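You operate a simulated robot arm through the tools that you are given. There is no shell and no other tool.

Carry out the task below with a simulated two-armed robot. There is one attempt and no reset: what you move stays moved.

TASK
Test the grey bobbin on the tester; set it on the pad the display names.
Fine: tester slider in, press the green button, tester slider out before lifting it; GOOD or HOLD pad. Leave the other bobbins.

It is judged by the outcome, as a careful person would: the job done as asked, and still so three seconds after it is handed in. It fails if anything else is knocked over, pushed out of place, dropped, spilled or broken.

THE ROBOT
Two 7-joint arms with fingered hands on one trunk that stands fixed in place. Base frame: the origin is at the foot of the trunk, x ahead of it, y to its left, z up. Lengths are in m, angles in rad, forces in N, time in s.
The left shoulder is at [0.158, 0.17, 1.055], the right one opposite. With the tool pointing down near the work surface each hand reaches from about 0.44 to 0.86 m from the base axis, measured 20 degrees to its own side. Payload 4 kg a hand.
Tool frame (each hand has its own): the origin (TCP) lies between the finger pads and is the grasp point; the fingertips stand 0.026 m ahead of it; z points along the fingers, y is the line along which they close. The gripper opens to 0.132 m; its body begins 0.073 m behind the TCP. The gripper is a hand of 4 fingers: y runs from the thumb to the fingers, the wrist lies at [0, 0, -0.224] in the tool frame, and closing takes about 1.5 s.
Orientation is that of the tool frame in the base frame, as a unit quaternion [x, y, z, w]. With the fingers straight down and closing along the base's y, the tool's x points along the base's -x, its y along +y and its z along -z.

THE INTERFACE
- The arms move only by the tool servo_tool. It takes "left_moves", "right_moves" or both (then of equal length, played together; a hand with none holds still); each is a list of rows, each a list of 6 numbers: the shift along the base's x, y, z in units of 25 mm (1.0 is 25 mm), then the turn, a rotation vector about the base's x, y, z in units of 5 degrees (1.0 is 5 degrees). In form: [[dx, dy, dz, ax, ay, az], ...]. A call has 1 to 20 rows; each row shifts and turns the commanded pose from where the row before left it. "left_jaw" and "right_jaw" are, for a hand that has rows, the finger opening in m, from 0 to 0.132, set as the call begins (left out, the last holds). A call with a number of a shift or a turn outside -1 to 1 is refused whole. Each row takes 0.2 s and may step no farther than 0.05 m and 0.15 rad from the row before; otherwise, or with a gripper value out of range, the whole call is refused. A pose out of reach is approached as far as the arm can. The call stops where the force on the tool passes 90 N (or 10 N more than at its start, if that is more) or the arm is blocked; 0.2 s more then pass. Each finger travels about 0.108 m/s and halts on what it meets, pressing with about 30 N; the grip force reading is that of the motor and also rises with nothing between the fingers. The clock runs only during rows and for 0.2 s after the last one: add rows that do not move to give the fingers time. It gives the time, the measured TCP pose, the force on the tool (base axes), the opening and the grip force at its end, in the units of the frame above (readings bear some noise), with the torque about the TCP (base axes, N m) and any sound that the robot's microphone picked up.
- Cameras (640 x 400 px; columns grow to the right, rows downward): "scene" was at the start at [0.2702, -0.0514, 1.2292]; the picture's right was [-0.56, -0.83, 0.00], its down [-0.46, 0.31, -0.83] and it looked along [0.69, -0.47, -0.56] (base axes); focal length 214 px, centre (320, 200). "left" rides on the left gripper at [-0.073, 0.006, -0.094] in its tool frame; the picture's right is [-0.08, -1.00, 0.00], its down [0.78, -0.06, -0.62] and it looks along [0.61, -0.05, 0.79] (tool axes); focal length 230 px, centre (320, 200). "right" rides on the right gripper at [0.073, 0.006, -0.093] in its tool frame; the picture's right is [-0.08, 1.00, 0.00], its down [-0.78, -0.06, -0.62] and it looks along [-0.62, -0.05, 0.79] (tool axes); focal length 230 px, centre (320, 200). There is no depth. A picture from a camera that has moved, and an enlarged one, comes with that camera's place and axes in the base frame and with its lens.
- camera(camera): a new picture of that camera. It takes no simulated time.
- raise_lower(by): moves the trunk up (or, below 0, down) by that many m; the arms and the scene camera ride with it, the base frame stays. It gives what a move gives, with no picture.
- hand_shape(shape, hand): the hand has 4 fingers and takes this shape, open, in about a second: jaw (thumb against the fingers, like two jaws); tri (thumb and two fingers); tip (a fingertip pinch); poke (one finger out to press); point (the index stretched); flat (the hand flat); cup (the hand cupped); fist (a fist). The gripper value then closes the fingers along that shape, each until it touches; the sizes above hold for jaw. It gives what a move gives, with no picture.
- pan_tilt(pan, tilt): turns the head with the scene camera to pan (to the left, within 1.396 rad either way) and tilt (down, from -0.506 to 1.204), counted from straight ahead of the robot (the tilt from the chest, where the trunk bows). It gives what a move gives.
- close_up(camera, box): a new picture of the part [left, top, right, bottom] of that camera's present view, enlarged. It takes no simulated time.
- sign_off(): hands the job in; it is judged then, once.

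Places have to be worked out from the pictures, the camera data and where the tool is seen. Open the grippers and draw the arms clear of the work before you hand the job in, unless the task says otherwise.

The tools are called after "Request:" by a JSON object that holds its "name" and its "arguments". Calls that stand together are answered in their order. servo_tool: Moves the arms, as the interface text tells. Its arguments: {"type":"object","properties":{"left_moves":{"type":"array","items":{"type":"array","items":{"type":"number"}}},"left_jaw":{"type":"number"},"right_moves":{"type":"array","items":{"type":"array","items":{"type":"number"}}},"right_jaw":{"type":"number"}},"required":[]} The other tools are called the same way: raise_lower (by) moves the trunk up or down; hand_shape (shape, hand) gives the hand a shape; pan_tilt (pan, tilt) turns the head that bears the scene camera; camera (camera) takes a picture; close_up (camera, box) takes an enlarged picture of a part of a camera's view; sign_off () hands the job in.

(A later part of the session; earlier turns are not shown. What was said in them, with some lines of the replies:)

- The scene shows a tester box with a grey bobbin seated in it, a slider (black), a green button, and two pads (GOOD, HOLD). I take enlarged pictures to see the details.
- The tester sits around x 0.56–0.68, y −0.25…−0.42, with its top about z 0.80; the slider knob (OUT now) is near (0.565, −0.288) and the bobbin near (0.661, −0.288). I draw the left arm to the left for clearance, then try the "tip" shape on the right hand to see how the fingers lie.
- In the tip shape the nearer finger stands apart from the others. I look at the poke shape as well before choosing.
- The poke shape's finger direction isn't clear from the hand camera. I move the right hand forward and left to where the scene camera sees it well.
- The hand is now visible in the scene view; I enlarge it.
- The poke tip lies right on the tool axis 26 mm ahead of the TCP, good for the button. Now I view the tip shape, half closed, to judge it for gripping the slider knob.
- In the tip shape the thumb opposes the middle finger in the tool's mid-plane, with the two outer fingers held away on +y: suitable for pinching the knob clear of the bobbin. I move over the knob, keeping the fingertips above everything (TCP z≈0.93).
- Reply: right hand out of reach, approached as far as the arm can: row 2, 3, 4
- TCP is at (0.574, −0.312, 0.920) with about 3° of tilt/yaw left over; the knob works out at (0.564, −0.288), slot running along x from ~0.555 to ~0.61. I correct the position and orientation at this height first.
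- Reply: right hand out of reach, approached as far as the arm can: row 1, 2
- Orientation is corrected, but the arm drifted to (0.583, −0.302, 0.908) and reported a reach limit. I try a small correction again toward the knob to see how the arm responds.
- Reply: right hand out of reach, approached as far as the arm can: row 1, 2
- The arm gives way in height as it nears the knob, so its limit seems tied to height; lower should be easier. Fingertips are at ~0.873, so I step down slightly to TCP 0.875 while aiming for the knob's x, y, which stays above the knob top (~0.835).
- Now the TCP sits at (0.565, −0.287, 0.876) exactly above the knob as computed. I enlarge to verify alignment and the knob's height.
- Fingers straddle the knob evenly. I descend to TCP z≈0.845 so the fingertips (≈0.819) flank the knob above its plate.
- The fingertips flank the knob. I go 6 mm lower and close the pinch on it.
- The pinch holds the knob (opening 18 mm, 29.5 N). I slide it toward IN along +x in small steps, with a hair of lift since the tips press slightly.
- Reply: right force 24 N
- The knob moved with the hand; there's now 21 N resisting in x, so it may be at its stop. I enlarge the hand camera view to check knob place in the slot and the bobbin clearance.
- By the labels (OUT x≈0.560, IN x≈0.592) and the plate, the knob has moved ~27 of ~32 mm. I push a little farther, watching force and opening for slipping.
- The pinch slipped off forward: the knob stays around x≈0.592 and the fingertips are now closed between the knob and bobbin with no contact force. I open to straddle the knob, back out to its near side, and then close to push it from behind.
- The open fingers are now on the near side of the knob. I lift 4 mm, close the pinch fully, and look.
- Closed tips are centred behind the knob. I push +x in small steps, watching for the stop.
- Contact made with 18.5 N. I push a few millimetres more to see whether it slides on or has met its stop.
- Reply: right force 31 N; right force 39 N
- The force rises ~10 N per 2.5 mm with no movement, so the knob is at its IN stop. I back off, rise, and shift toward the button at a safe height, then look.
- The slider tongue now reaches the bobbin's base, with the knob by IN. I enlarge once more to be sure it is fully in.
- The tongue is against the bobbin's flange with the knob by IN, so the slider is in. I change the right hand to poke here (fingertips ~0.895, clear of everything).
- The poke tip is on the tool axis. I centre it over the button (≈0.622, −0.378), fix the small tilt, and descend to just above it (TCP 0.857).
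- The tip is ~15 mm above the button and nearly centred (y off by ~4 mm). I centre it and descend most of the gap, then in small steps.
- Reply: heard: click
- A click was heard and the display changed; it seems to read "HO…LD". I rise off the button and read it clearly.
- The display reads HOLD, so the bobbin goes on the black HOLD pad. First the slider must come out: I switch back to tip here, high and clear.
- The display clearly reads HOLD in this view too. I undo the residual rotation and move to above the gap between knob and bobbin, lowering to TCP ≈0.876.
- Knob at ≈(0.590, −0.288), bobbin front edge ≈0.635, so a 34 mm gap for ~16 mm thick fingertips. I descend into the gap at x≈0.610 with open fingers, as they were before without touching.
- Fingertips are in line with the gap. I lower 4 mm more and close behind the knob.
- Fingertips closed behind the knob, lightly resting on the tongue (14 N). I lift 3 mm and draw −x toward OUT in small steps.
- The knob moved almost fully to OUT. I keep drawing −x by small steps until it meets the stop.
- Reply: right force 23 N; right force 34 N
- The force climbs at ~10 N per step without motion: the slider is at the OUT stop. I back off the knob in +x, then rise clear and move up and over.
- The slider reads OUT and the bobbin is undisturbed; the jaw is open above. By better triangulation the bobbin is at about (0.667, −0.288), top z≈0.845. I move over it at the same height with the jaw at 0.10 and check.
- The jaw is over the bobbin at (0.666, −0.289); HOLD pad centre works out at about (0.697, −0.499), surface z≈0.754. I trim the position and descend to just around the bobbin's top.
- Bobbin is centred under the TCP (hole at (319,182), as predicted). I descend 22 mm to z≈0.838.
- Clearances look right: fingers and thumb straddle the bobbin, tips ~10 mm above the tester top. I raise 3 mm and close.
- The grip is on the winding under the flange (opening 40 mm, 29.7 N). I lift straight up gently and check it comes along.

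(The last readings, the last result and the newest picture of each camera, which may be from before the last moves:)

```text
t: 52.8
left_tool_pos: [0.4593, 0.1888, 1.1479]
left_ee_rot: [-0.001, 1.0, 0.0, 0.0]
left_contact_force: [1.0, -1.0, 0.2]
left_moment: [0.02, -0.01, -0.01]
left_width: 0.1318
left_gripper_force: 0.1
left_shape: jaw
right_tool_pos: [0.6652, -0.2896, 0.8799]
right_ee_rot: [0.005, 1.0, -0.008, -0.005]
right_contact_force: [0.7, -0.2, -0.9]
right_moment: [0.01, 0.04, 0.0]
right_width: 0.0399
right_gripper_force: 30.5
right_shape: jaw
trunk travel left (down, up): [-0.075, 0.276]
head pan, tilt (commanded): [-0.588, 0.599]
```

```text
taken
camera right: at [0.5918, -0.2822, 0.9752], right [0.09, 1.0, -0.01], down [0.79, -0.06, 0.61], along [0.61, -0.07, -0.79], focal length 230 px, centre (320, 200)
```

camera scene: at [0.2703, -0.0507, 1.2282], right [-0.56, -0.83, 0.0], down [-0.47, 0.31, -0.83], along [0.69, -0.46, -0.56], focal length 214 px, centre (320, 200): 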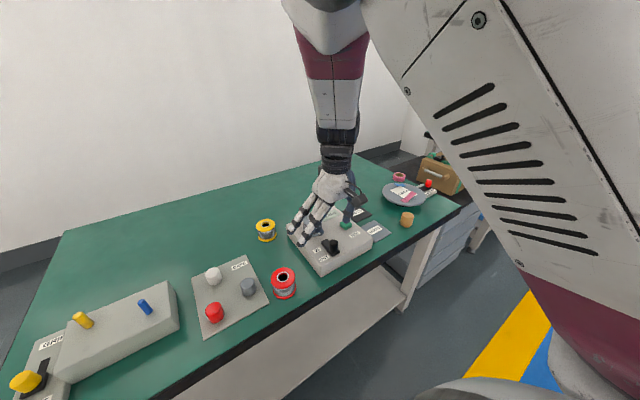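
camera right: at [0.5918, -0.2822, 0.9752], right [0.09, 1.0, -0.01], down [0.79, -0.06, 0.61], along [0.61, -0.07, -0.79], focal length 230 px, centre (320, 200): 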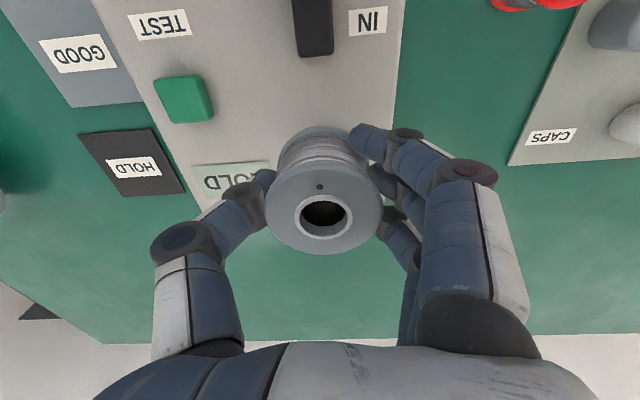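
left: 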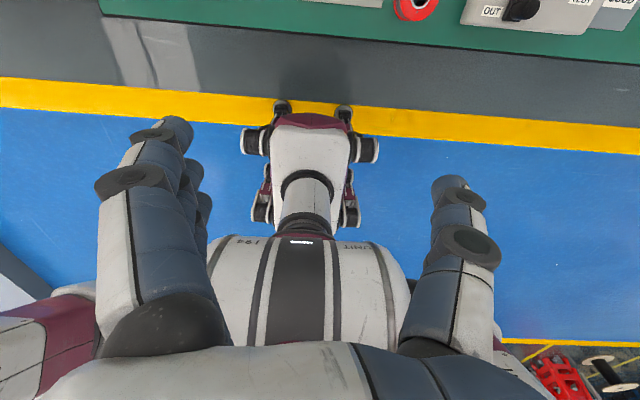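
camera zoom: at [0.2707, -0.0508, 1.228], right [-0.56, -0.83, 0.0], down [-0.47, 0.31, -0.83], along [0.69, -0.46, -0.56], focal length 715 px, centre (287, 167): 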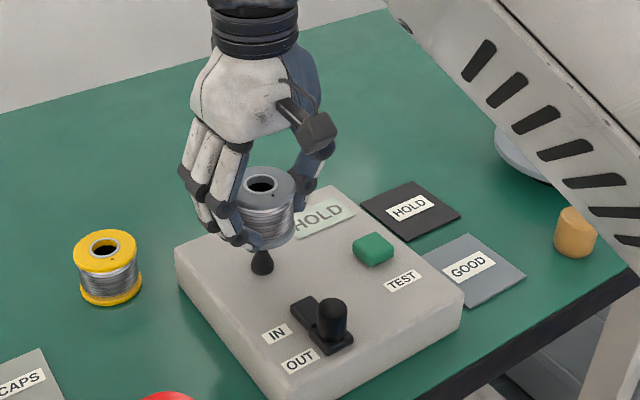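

The bobbin lifted off a small peg and hangs level in the grip. I raise further and carry it over to above the HOLD pad (≈0.697, −0.502).

Request:
{"name": "servo_tool", "arguments": {"right_moves": [[0, 0, 0.7, 0, 0, 0], [0, 0, 0.7, 0, 0, 0], [0.1, -0.5, 0.1, 0, 0, 0], [0.13, -0.8, 0, 0, 0, 0], [0.13, -0.9, 0, 0, 0, 0], [0.13, -0.9, 0, 0, 0, 0], [0.13, -0.9, 0, 0, 0, 0], [0.13, -0.9, 0, 0, 0, 0], [0.13, -0.9, 0, 0, 0, 0], [0.13, -0.9, 0, 0, 0, 0], [0.13, -0.9, 0, 0, 0, 0], [0.13, -0.9, 0, 0, 0, 0], [0, 0, 0, 0, 0, 0], [0, 0, 0, 0, 0, 0]]}}

Request:
{"name": "camera", "arguments": {"camera": "right"}}

Request:
{"name": "camera", "arguments": {"camera": "scene"}}

```text
t: 55.8
left_tool_pos: [0.4588, 0.1889, 1.1465]
left_ee_rot: [0.001, 1.0, 0.0, -0.001]
left_contact_force: [-0.1, -0.1, 0.5]
left_moment: [0.01, 0.01, 0.0]
left_width: 0.1318
left_gripper_force: 0.0
left_shape: jaw
right_tool_pos: [0.6985, -0.4845, 0.9229]
right_ee_rot: [-0.023, 0.999, -0.03, 0.0]
right_contact_force: [-0.9, -0.7, -1.8]
right_moment: [-0.01, 0.0, -0.01]
right_width: 0.0395
right_gripper_force: 30.0
right_shape: jaw
trunk travel left (down, up): [-0.075, 0.276]
head pan, tilt (commanded): [-0.588, 0.599]
```

```text
taken
camera right: at [0.6247, -0.477, 1.0168], right [0.03, 1.0, -0.06], down [0.79, 0.01, 0.62], along [0.62, -0.07, -0.78], focal length 230 px, centre (320, 200)
```

right: 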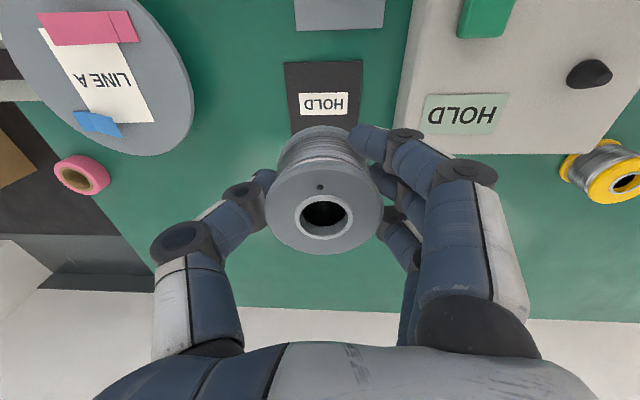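

```text
taken
camera scene: at [0.2706, -0.0507, 1.2281], right [-0.56, -0.83, 0.0], down [-0.47, 0.31, -0.83], along [0.69, -0.46, -0.56], focal length 214 px, centre (320, 200)
```

scene: 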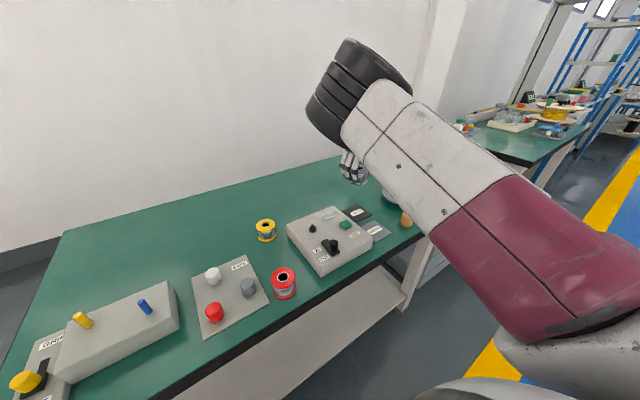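

The arm is slightly short of target (y −0.485, ~3.5° tilt), possibly still settling. I wait briefly and re-read before lowering.

Request:
{"name": "servo_tool", "arguments": {"right_moves": [[0, 0, 0, 0, 0, 0], [0, 0, 0, 0, 0, 0], [0, 0, 0, 0, 0, 0], [0, 0, 0, 0, 0, 0]]}}

Request:
{"name": "close_up", "arguments": {"camera": "scene", "box": [320, 140, 420, 240]}}

```text
t: 56.8
left_tool_pos: [0.4585, 0.189, 1.1468]
left_ee_rot: [0.0, 1.0, 0.0, 0.0]
left_contact_force: [-0.2, 0.6, 0.0]
left_moment: [0.01, -0.02, 0.0]
left_width: 0.1319
left_gripper_force: 0.0
left_shape: jaw
right_tool_pos: [0.6979, -0.4844, 0.9219]
right_ee_rot: [-0.022, 0.999, -0.028, 0.0]
right_contact_force: [-0.4, -0.2, -0.8]
right_moment: [0.03, 0.05, 0.0]
right_width: 0.0396
right_gripper_force: 30.2
right_shape: jaw
trunk travel left (down, up): [-0.075, 0.276]
head pan, tilt (commanded): [-0.588, 0.599]
```

```text
4.00 times, centred on (370, 190) of scene
camera zoom: at [0.2705, -0.0508, 1.2281], right [-0.56, -0.83, 0.0], down [-0.47, 0.31, -0.83], along [0.69, -0.46, -0.56], focal length 858 px, centre (120, 240)
```

zoom: 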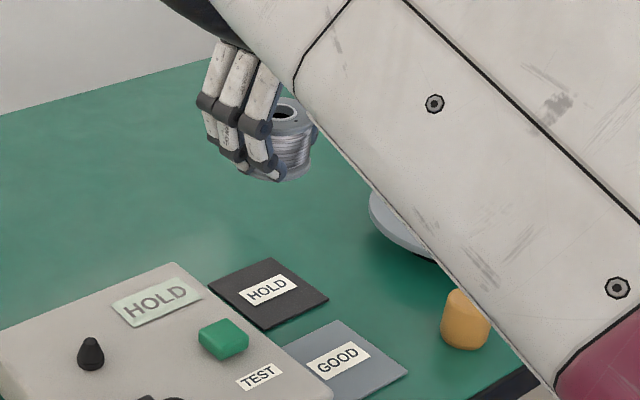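

The offset is static. As the arm tracks better lower down, I lower by 50 mm (bobbin bottom still ~0.83, above everything) and re-read.

Request:
{"name": "servo_tool", "arguments": {"right_moves": [[0, 0, -0.5, 0, 0, 0], [0, 0, -0.5, 0, 0, 0], [0, 0, -0.5, 0, 0, 0], [0, 0, -0.5, 0, 0, 0], [0, 0, 0, 0, 0, 0], [0, 0, 0, 0, 0, 0]]}}

Request:
{"name": "camera", "arguments": {"camera": "right"}}

```text
t: 58.2
left_tool_pos: [0.4589, 0.1883, 1.1476]
left_ee_rot: [-0.001, 1.0, 0.0, 0.0]
left_contact_force: [0.4, 0.7, -0.5]
left_moment: [0.01, -0.04, 0.0]
left_width: 0.1318
left_gripper_force: 0.0
left_shape: jaw
right_tool_pos: [0.6979, -0.4828, 0.8738]
right_ee_rot: [-0.022, 0.999, -0.028, -0.001]
right_contact_force: [-0.5, 0.0, -1.0]
right_moment: [0.06, 0.05, -0.01]
right_width: 0.0398
right_gripper_force: 29.4
right_shape: jaw
trunk travel left (down, up): [-0.075, 0.276]
head pan, tilt (commanded): [-0.588, 0.599]
```

```text
taken
camera right: at [0.6248, -0.4754, 0.9678], right [0.03, 1.0, -0.06], down [0.79, 0.01, 0.62], along [0.62, -0.07, -0.78], focal length 230 px, centre (320, 200)
```

right: 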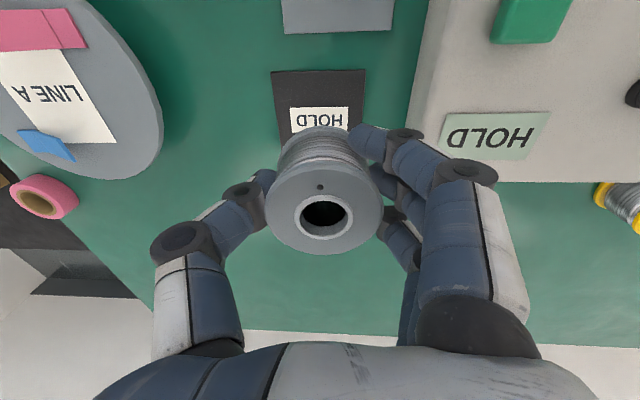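

Pad edges in this view give its centre at about (0.697, −0.491), nearly under the bobbin. I correct the tilt/yaw and shift −10 mm in y, then check the response.

Request:
{"name": "servo_tool", "arguments": {"right_moves": [[0, -0.2, 0, 0.32, 0, -0.25], [0, -0.2, 0, 0.32, 0, -0.25], [0, 0, 0, 0, 0, 0], [0, 0, 0, 0, 0, 0]]}}

Request:
{"name": "camera", "arguments": {"camera": "right"}}

```text
t: 59.2
left_tool_pos: [0.4587, 0.1888, 1.1483]
left_ee_rot: [0.001, 1.0, 0.0, 0.0]
left_contact_force: [-0.1, -0.6, -0.1]
left_moment: [-0.03, 0.01, -0.06]
left_width: 0.1319
left_gripper_force: 0.0
left_shape: jaw
right_tool_pos: [0.6983, -0.4932, 0.874]
right_ee_rot: [0.0, 1.0, -0.001, 0.0]
right_contact_force: [-0.2, -0.4, -0.7]
right_moment: [0.0, -0.01, 0.01]
right_width: 0.0398
right_gripper_force: 30.2
right_shape: jaw
trunk travel left (down, up): [-0.075, 0.276]
head pan, tilt (commanded): [-0.588, 0.599]
```

```text
taken
camera right: at [0.625, -0.4876, 0.9686], right [0.08, 1.0, 0.0], down [0.79, -0.06, 0.62], along [0.61, -0.05, -0.79], focal length 230 px, centre (320, 200)
```

right: 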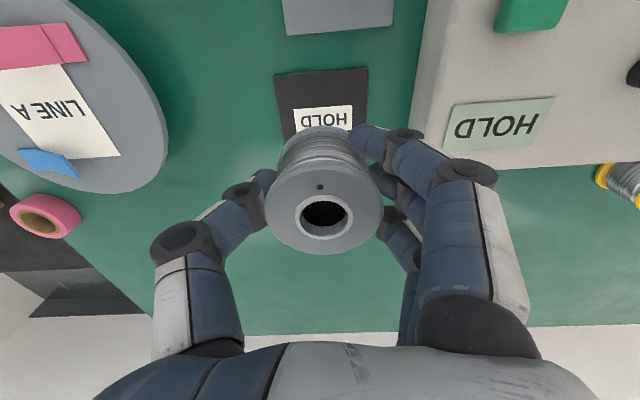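

Now level at (0.698, −0.493, 0.874), and the pad's near edge re-computes to centre y≈−0.490. I trim x by −3 mm and lower 65 mm, leaving ~1–2 cm.

Request:
{"name": "servo_tool", "arguments": {"right_moves": [[-0.1, -0.05, -0.4, 0, 0, 0], [0, 0, -0.5, 0, 0, 0], [0, 0, -0.5, 0, 0, 0], [0, 0, -0.5, 0, 0, 0], [0, 0, -0.4, 0, 0, 0], [0, 0, -0.3, 0, 0, 0], [0, 0, 0, 0, 0, 0], [0, 0, 0, 0, 0, 0]]}}

Request:
{"name": "camera", "arguments": {"camera": "right"}}

Request:
{"name": "close_up", "arguments": {"camera": "scene", "box": [320, 150, 420, 250]}}

```text
t: 61.0
left_tool_pos: [0.4589, 0.1884, 1.1476]
left_ee_rot: [0.001, 1.0, 0.0, 0.0]
left_contact_force: [0.3, -0.2, -0.8]
left_moment: [0.0, 0.01, 0.0]
left_width: 0.1318
left_gripper_force: 0.0
left_shape: jaw
right_tool_pos: [0.6957, -0.4946, 0.8092]
right_ee_rot: [-0.001, 1.0, -0.001, 0.0]
right_contact_force: [0.0, 0.1, -1.5]
right_moment: [0.01, 0.03, -0.01]
right_width: 0.0397
right_gripper_force: 29.8
right_shape: jaw
trunk travel left (down, up): [-0.075, 0.276]
head pan, tilt (commanded): [-0.588, 0.599]
```

```text
taken
camera right: at [0.622, -0.4892, 0.9032], right [0.08, 1.0, 0.0], down [0.79, -0.06, 0.62], along [0.61, -0.05, -0.79], focal length 230 px, centre (320, 200)
```

right: 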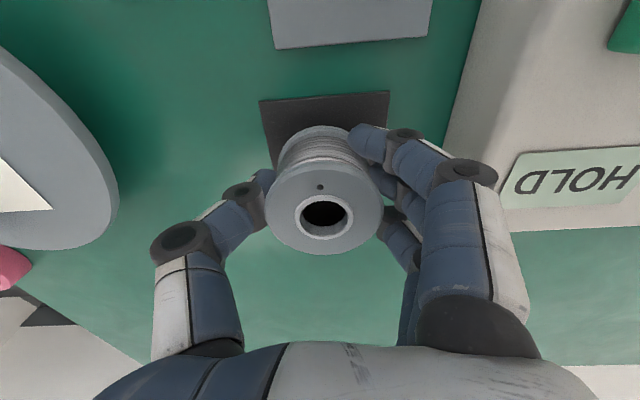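

```text
4.00 times, centred on (370, 200) of scene
camera zoom: at [0.2705, -0.0508, 1.2281], right [-0.56, -0.83, 0.0], down [-0.47, 0.31, -0.83], along [0.69, -0.46, -0.56], focal length 858 px, centre (120, 200)
```

zoom: 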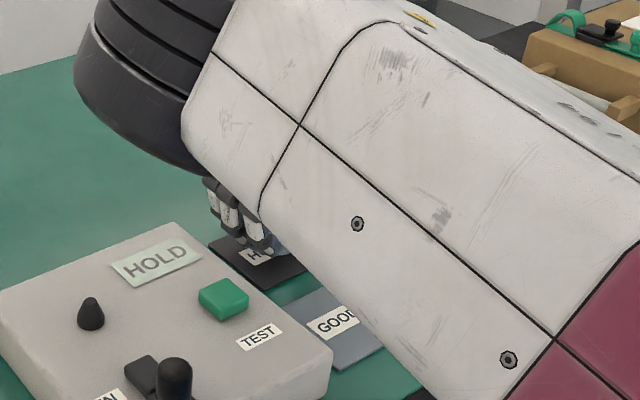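

Pad spans y −0.451…−0.530, x 0.659…0.738; the bobbin is over its middle and the fingers clear the tester by ~2 cm. I lower in small steps watching the vertical force.

Request:
{"name": "servo_tool", "arguments": {"right_moves": [[0, 0, -0.2, 0, 0, 0], [0, 0, -0.2, 0, 0, 0], [0, 0, 0, 0, 0, 0]]}}

Request:
{"name": "servo_tool", "arguments": {"right_moves": [[0, 0, -0.12, 0, 0, 0], [0, 0, 0, 0, 0, 0]]}}

Request:
{"name": "servo_tool", "arguments": {"right_moves": [[0, 0, -0.1, 0, 0, 0], [0, 0, 0, 0, 0, 0]]}}

```text
t: 61.8
left_tool_pos: [0.4579, 0.1875, 1.1478]
left_ee_rot: [0.0, 1.0, 0.0, 0.0]
left_contact_force: [1.4, -0.8, -1.1]
left_moment: [-0.04, -0.03, 0.02]
left_width: 0.1318
left_gripper_force: 0.0
left_shape: jaw
right_tool_pos: [0.696, -0.4963, 0.7978]
right_ee_rot: [-0.001, 1.0, -0.001, 0.0]
right_contact_force: [-0.9, 0.3, -0.2]
right_moment: [-0.02, -0.01, 0.0]
right_width: 0.0395
right_gripper_force: 29.9
right_shape: jaw
trunk travel left (down, up): [-0.075, 0.276]
head pan, tilt (commanded): [-0.588, 0.599]
```

```text
t: 62.4
left_tool_pos: [0.4582, 0.1887, 1.1482]
left_ee_rot: [0.0, 1.0, 0.0, 0.0]
left_contact_force: [-0.3, 0.4, -0.3]
left_moment: [0.05, 0.0, -0.02]
left_width: 0.1319
left_gripper_force: 0.0
left_shape: jaw
right_tool_pos: [0.6954, -0.4952, 0.7959]
right_ee_rot: [0.0, 1.0, -0.001, 0.0]
right_contact_force: [-0.5, 0.1, -1.6]
right_moment: [0.02, -0.01, -0.04]
right_width: 0.04
right_gripper_force: 30.1
right_shape: jaw
trunk travel left (down, up): [-0.075, 0.276]
head pan, tilt (commanded): [-0.588, 0.599]
```

```text
t: 63.0
left_tool_pos: [0.4568, 0.1887, 1.1487]
left_ee_rot: [0.0, 1.0, 0.0, 0.001]
left_contact_force: [0.3, 0.2, -0.3]
left_moment: [-0.01, 0.02, 0.02]
left_width: 0.1319
left_gripper_force: 0.0
left_shape: jaw
right_tool_pos: [0.6959, -0.4947, 0.7955]
right_ee_rot: [-0.001, 1.0, -0.002, 0.001]
right_contact_force: [2.5, -2.1, 9.4]
right_moment: [0.0, -0.03, 0.0]
right_width: 0.0398
right_gripper_force: 29.9
right_shape: jaw
trunk travel left (down, up): [-0.075, 0.276]
head pan, tilt (commanded): [-0.588, 0.599]
```

Vertical force jumped to +9.4 N at TCP 0.7955: the bobbin rests on the pad. I check the picture, then open just enough (0.07) to release.

Request:
{"name": "close_up", "arguments": {"camera": "right", "box": [180, 70, 540, 300]}}

Request:
{"name": "servo_tool", "arguments": {"right_moves": [[0, 0, 0.06, 0, 0, 0], [0, 0, 0, 0, 0, 0], [0, 0, 0, 0, 0, 0], [0, 0, 0, 0, 0, 0]], "right_jaw": 0.072}}

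Request:
{"name": "camera", "arguments": {"camera": "right"}}

```text
1.74 times, centred on (360, 185) of right
camera zoom: at [0.6221, -0.4892, 0.8892], right [0.08, 1.0, 0.0], down [0.78, -0.06, 0.62], along [0.62, -0.05, -0.79], focal length 400 px, centre (250, 226)
```

zoom: 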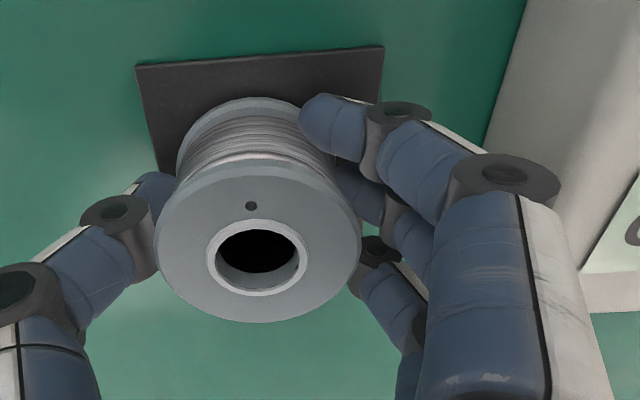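

```text
t: 64.0
left_tool_pos: [0.4589, 0.1889, 1.147]
left_ee_rot: [0.001, 1.0, 0.0, 0.0]
left_contact_force: [-0.1, 0.7, -0.1]
left_moment: [0.01, 0.03, 0.0]
left_width: 0.132
left_gripper_force: 0.0
left_shape: jaw
right_tool_pos: [0.6964, -0.4952, 0.7941]
right_ee_rot: [-0.001, 1.0, 0.0, -0.001]
right_contact_force: [-0.2, -0.4, -0.2]
right_moment: [-0.03, -0.01, 0.0]
right_width: 0.071
right_gripper_force: 0.0
right_shape: jaw
trunk travel left (down, up): [-0.075, 0.276]
head pan, tilt (commanded): [-0.588, 0.599]
```

```text
taken
camera right: at [0.6229, -0.4888, 0.8889], right [0.08, 1.0, 0.0], down [0.79, -0.06, 0.62], along [0.61, -0.05, -0.79], focal length 230 px, centre (320, 200)
```

right: 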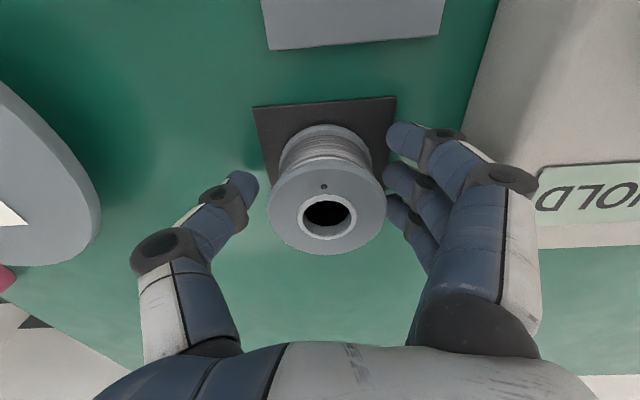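

Released with no contact force; the bobbin sits on the pad, slightly nearer the fingers than the thumb. I shift the hand +3 mm in y to even the gaps, then rise slowly.

Request:
{"name": "servo_tool", "arguments": {"right_moves": [[0, 0.12, 0, 0, 0, 0], [0, 0, 0, 0, 0, 0], [0, 0, 0.2, 0, 0, 0], [0, 0, 0.3, 0, 0, 0], [0, 0, 0.3, 0, 0, 0], [0, 0, 0, 0, 0, 0]]}}

Request:
{"name": "camera", "arguments": {"camera": "right"}}

```text
t: 65.4
left_tool_pos: [0.4574, 0.1881, 1.1477]
left_ee_rot: [0.0, 1.0, -0.001, 0.0]
left_contact_force: [0.0, -0.1, -0.5]
left_moment: [0.0, -0.01, 0.02]
left_width: 0.1319
left_gripper_force: 0.1
left_shape: jaw
right_tool_pos: [0.6967, -0.4919, 0.8147]
right_ee_rot: [0.0, 1.0, 0.0, 0.0]
right_contact_force: [-0.6, -0.1, -0.4]
right_moment: [0.06, 0.0, 0.01]
right_width: 0.071
right_gripper_force: 0.1
right_shape: jaw
trunk travel left (down, up): [-0.075, 0.276]
head pan, tilt (commanded): [-0.588, 0.599]
```

```text
taken
camera right: at [0.6231, -0.4863, 0.9089], right [0.08, 1.0, 0.0], down [0.79, -0.06, 0.62], along [0.61, -0.05, -0.79], focal length 230 px, centre (320, 200)
```

right: 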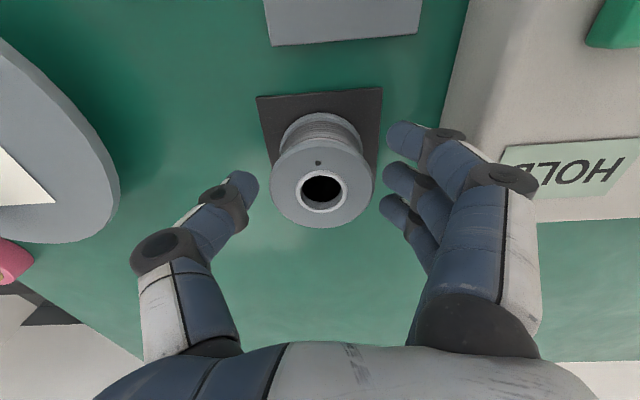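

The bobbin stays put as the hand rises with no force. I continue straight up and then draw the arm back.

Request:
{"name": "servo_tool", "arguments": {"right_moves": [[0, 0, 0.5, 0, 0, 0], [0, 0, 0.6, 0, 0, 0], [0, 0, 0.8, 0, 0, 0], [0, 0, 0.8, 0, 0, 0], [0, 0, 0.8, 0, 0, 0], [0, 0, 0.8, 0, 0, 0], [0, 0, 0.8, 0, 0, 0], [0, 0, 0.6, 0, 0, 0], [0, 0, 0, 0, 0, 0]]}}

Request:
{"name": "camera", "arguments": {"camera": "right"}}

Request:
{"name": "camera", "arguments": {"camera": "scene"}}

```text
t: 67.4
left_tool_pos: [0.458, 0.1882, 1.1478]
left_ee_rot: [0.001, 1.0, -0.001, 0.0]
left_contact_force: [-0.3, -0.5, -0.1]
left_moment: [0.01, -0.01, 0.0]
left_width: 0.1321
left_gripper_force: 0.1
left_shape: jaw
right_tool_pos: [0.6963, -0.491, 0.9571]
right_ee_rot: [0.0, 1.0, -0.001, 0.0]
right_contact_force: [-0.4, 0.5, 0.9]
right_moment: [0.01, 0.01, 0.04]
right_width: 0.0711
right_gripper_force: 0.1
right_shape: jaw
trunk travel left (down, up): [-0.075, 0.276]
head pan, tilt (commanded): [-0.588, 0.599]
```

```text
taken
camera right: at [0.6227, -0.4851, 1.0517], right [0.08, 1.0, 0.0], down [0.79, -0.06, 0.62], along [0.61, -0.05, -0.79], focal length 230 px, centre (320, 200)
```

right: 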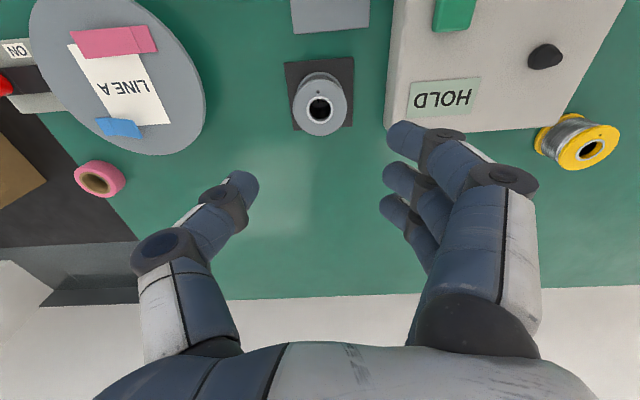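

```text
taken
camera scene: at [0.2705, -0.0507, 1.2281], right [-0.56, -0.83, 0.0], down [-0.47, 0.31, -0.83], along [0.69, -0.46, -0.56], focal length 214 px, centre (320, 200)
```

scene: 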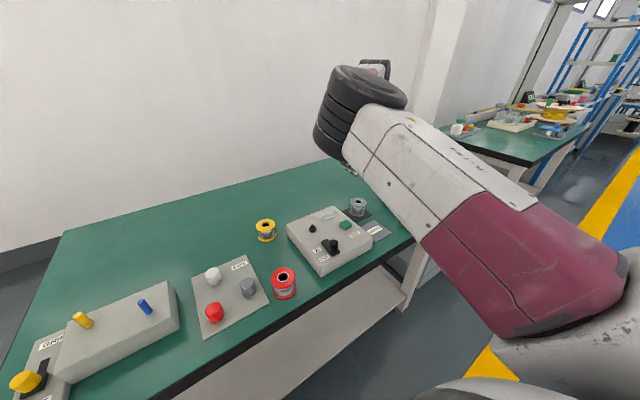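

The bobbin stands upright on the HOLD pad. I raise further and retreat toward the starting pose.

Request:
{"name": "servo_tool", "arguments": {"right_moves": [[0, 0, 0.9, 0, 0, 0], [0, 0, 0.9, 0, 0, 0], [-0.3, 0, 0.9, 0, 0, 0], [-0.6, 0, 0.9, 0, 0, 0], [-0.8, 0, 0.9, 0, 0, 0], [-0.9, 0, 0.8, 0, 0, 0], [-0.9, 0, 0.6, 0, 0, 0], [-0.9, 0, 0.4, 0, 0, 0], [-0.9, 0, 0, 0, 0, 0], [-0.9, 0, 0, 0, 0, 0], [-0.9, 0, 0, 0, 0, 0], [-0.9, 0, 0, 0, 0, 0], [-0.9, 0, 0, 0, 0, 0], [0, 0, 0, 0, 0, 0]], "right_jaw": 0.132}}

Request:
{"name": "camera", "arguments": {"camera": "right"}}

Request:
{"name": "camera", "arguments": {"camera": "scene"}}

```text
t: 70.4
left_tool_pos: [0.4579, 0.1889, 1.146]
left_ee_rot: [0.0, 1.0, 0.0, -0.001]
left_contact_force: [0.1, 0.3, -0.3]
left_moment: [-0.02, 0.03, 0.02]
left_width: 0.1318
left_gripper_force: 0.0
left_shape: jaw
right_tool_pos: [0.473, -0.4911, 1.1144]
right_ee_rot: [-0.001, 1.0, -0.001, 0.0]
right_contact_force: [-0.3, -0.2, 0.1]
right_moment: [-0.01, 0.0, 0.03]
right_width: 0.1317
right_gripper_force: 0.1
right_shape: jaw
trunk travel left (down, up): [-0.075, 0.276]
head pan, tilt (commanded): [-0.588, 0.599]
```

```text
taken
camera right: at [0.4003, -0.4854, 1.2093], right [0.08, 1.0, 0.0], down [0.79, -0.06, 0.62], along [0.61, -0.05, -0.79], focal length 230 px, centre (320, 200)
```

right: 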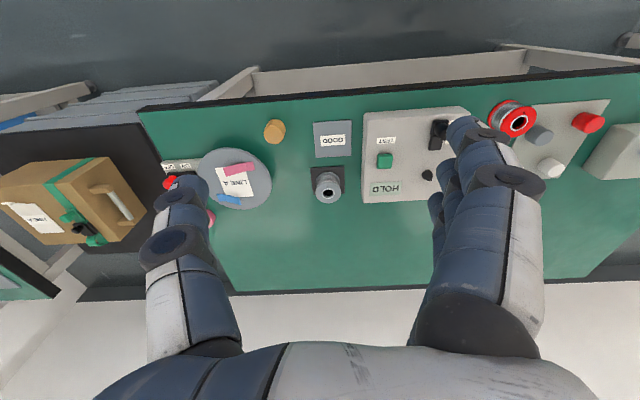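

```text
taken
camera scene: at [0.2706, -0.0507, 1.228], right [-0.56, -0.83, 0.0], down [-0.47, 0.31, -0.83], along [0.69, -0.46, -0.56], focal length 214 px, centre (320, 200)
```

scene: 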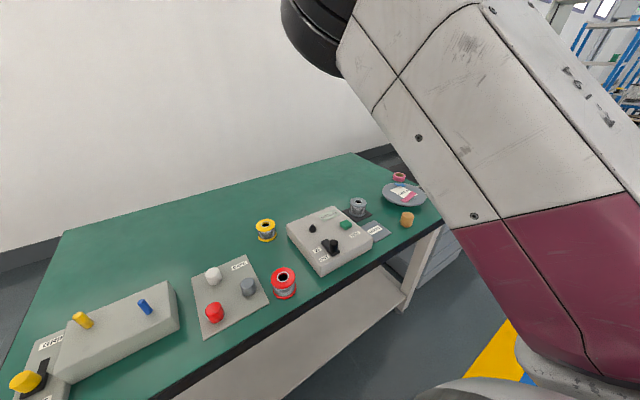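

I take a last close look at the pad, the tester and its neighbours before handing in.

Request:
{"name": "close_up", "arguments": {"camera": "scene", "box": [240, 160, 440, 310]}}

Request:
{"name": "close_up", "arguments": {"camera": "right", "box": [250, 90, 450, 230]}}

```text
2.67 times, centred on (340, 235) of scene
camera zoom: at [0.2706, -0.0507, 1.228], right [-0.56, -0.83, 0.0], down [-0.47, 0.31, -0.83], along [0.69, -0.46, -0.56], focal length 572 px, centre (267, 107)
```

zoom: 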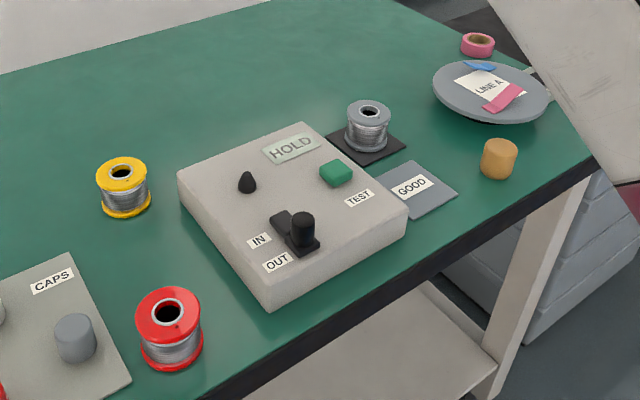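

```text
2.86 times, centred on (350, 160) of right
camera zoom: at [0.4003, -0.4854, 1.2093], right [0.08, 1.0, 0.0], down [0.79, -0.06, 0.62], along [0.61, -0.05, -0.79], focal length 657 px, centre (234, 314)
```

zoom: 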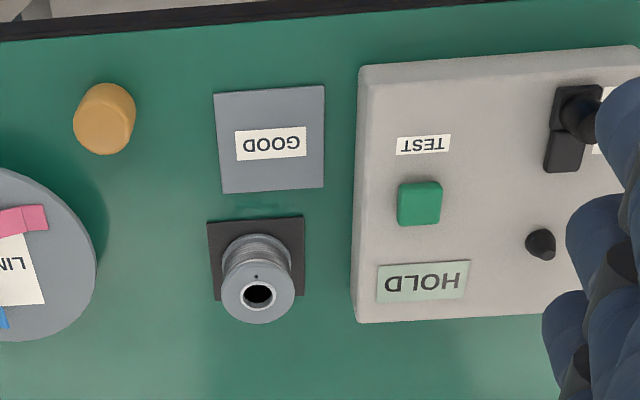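

The grey bobbin stands upright in the middle of the HOLD pad, the display reads HOLD and the slider is OUT. The other bobbins look undisturbed, and both hands are open and clear, so I hand the job in.

Request:
{"name": "sign_off", "arguments": {}}

```text
The job is handed in.
```

I tested the grey bobbin. The display read HOLD, so I set it on the HOLD pad, where it stands upright near the middle.

- **Test:** I pushed the slider in until it met its stop, then pressed the green button. It clicked and the display changed from READY to HOLD.
- **Slider:** My first grip slipped off the knob just before IN, so I finished by pushing it from behind. I drew it back to its OUT stop before lifting the bobbin.
- **Surroundings:** In the last pictures the red and yellow bobbins and everything else on the bench look undisturbed. Both hands are open and clear of the work.
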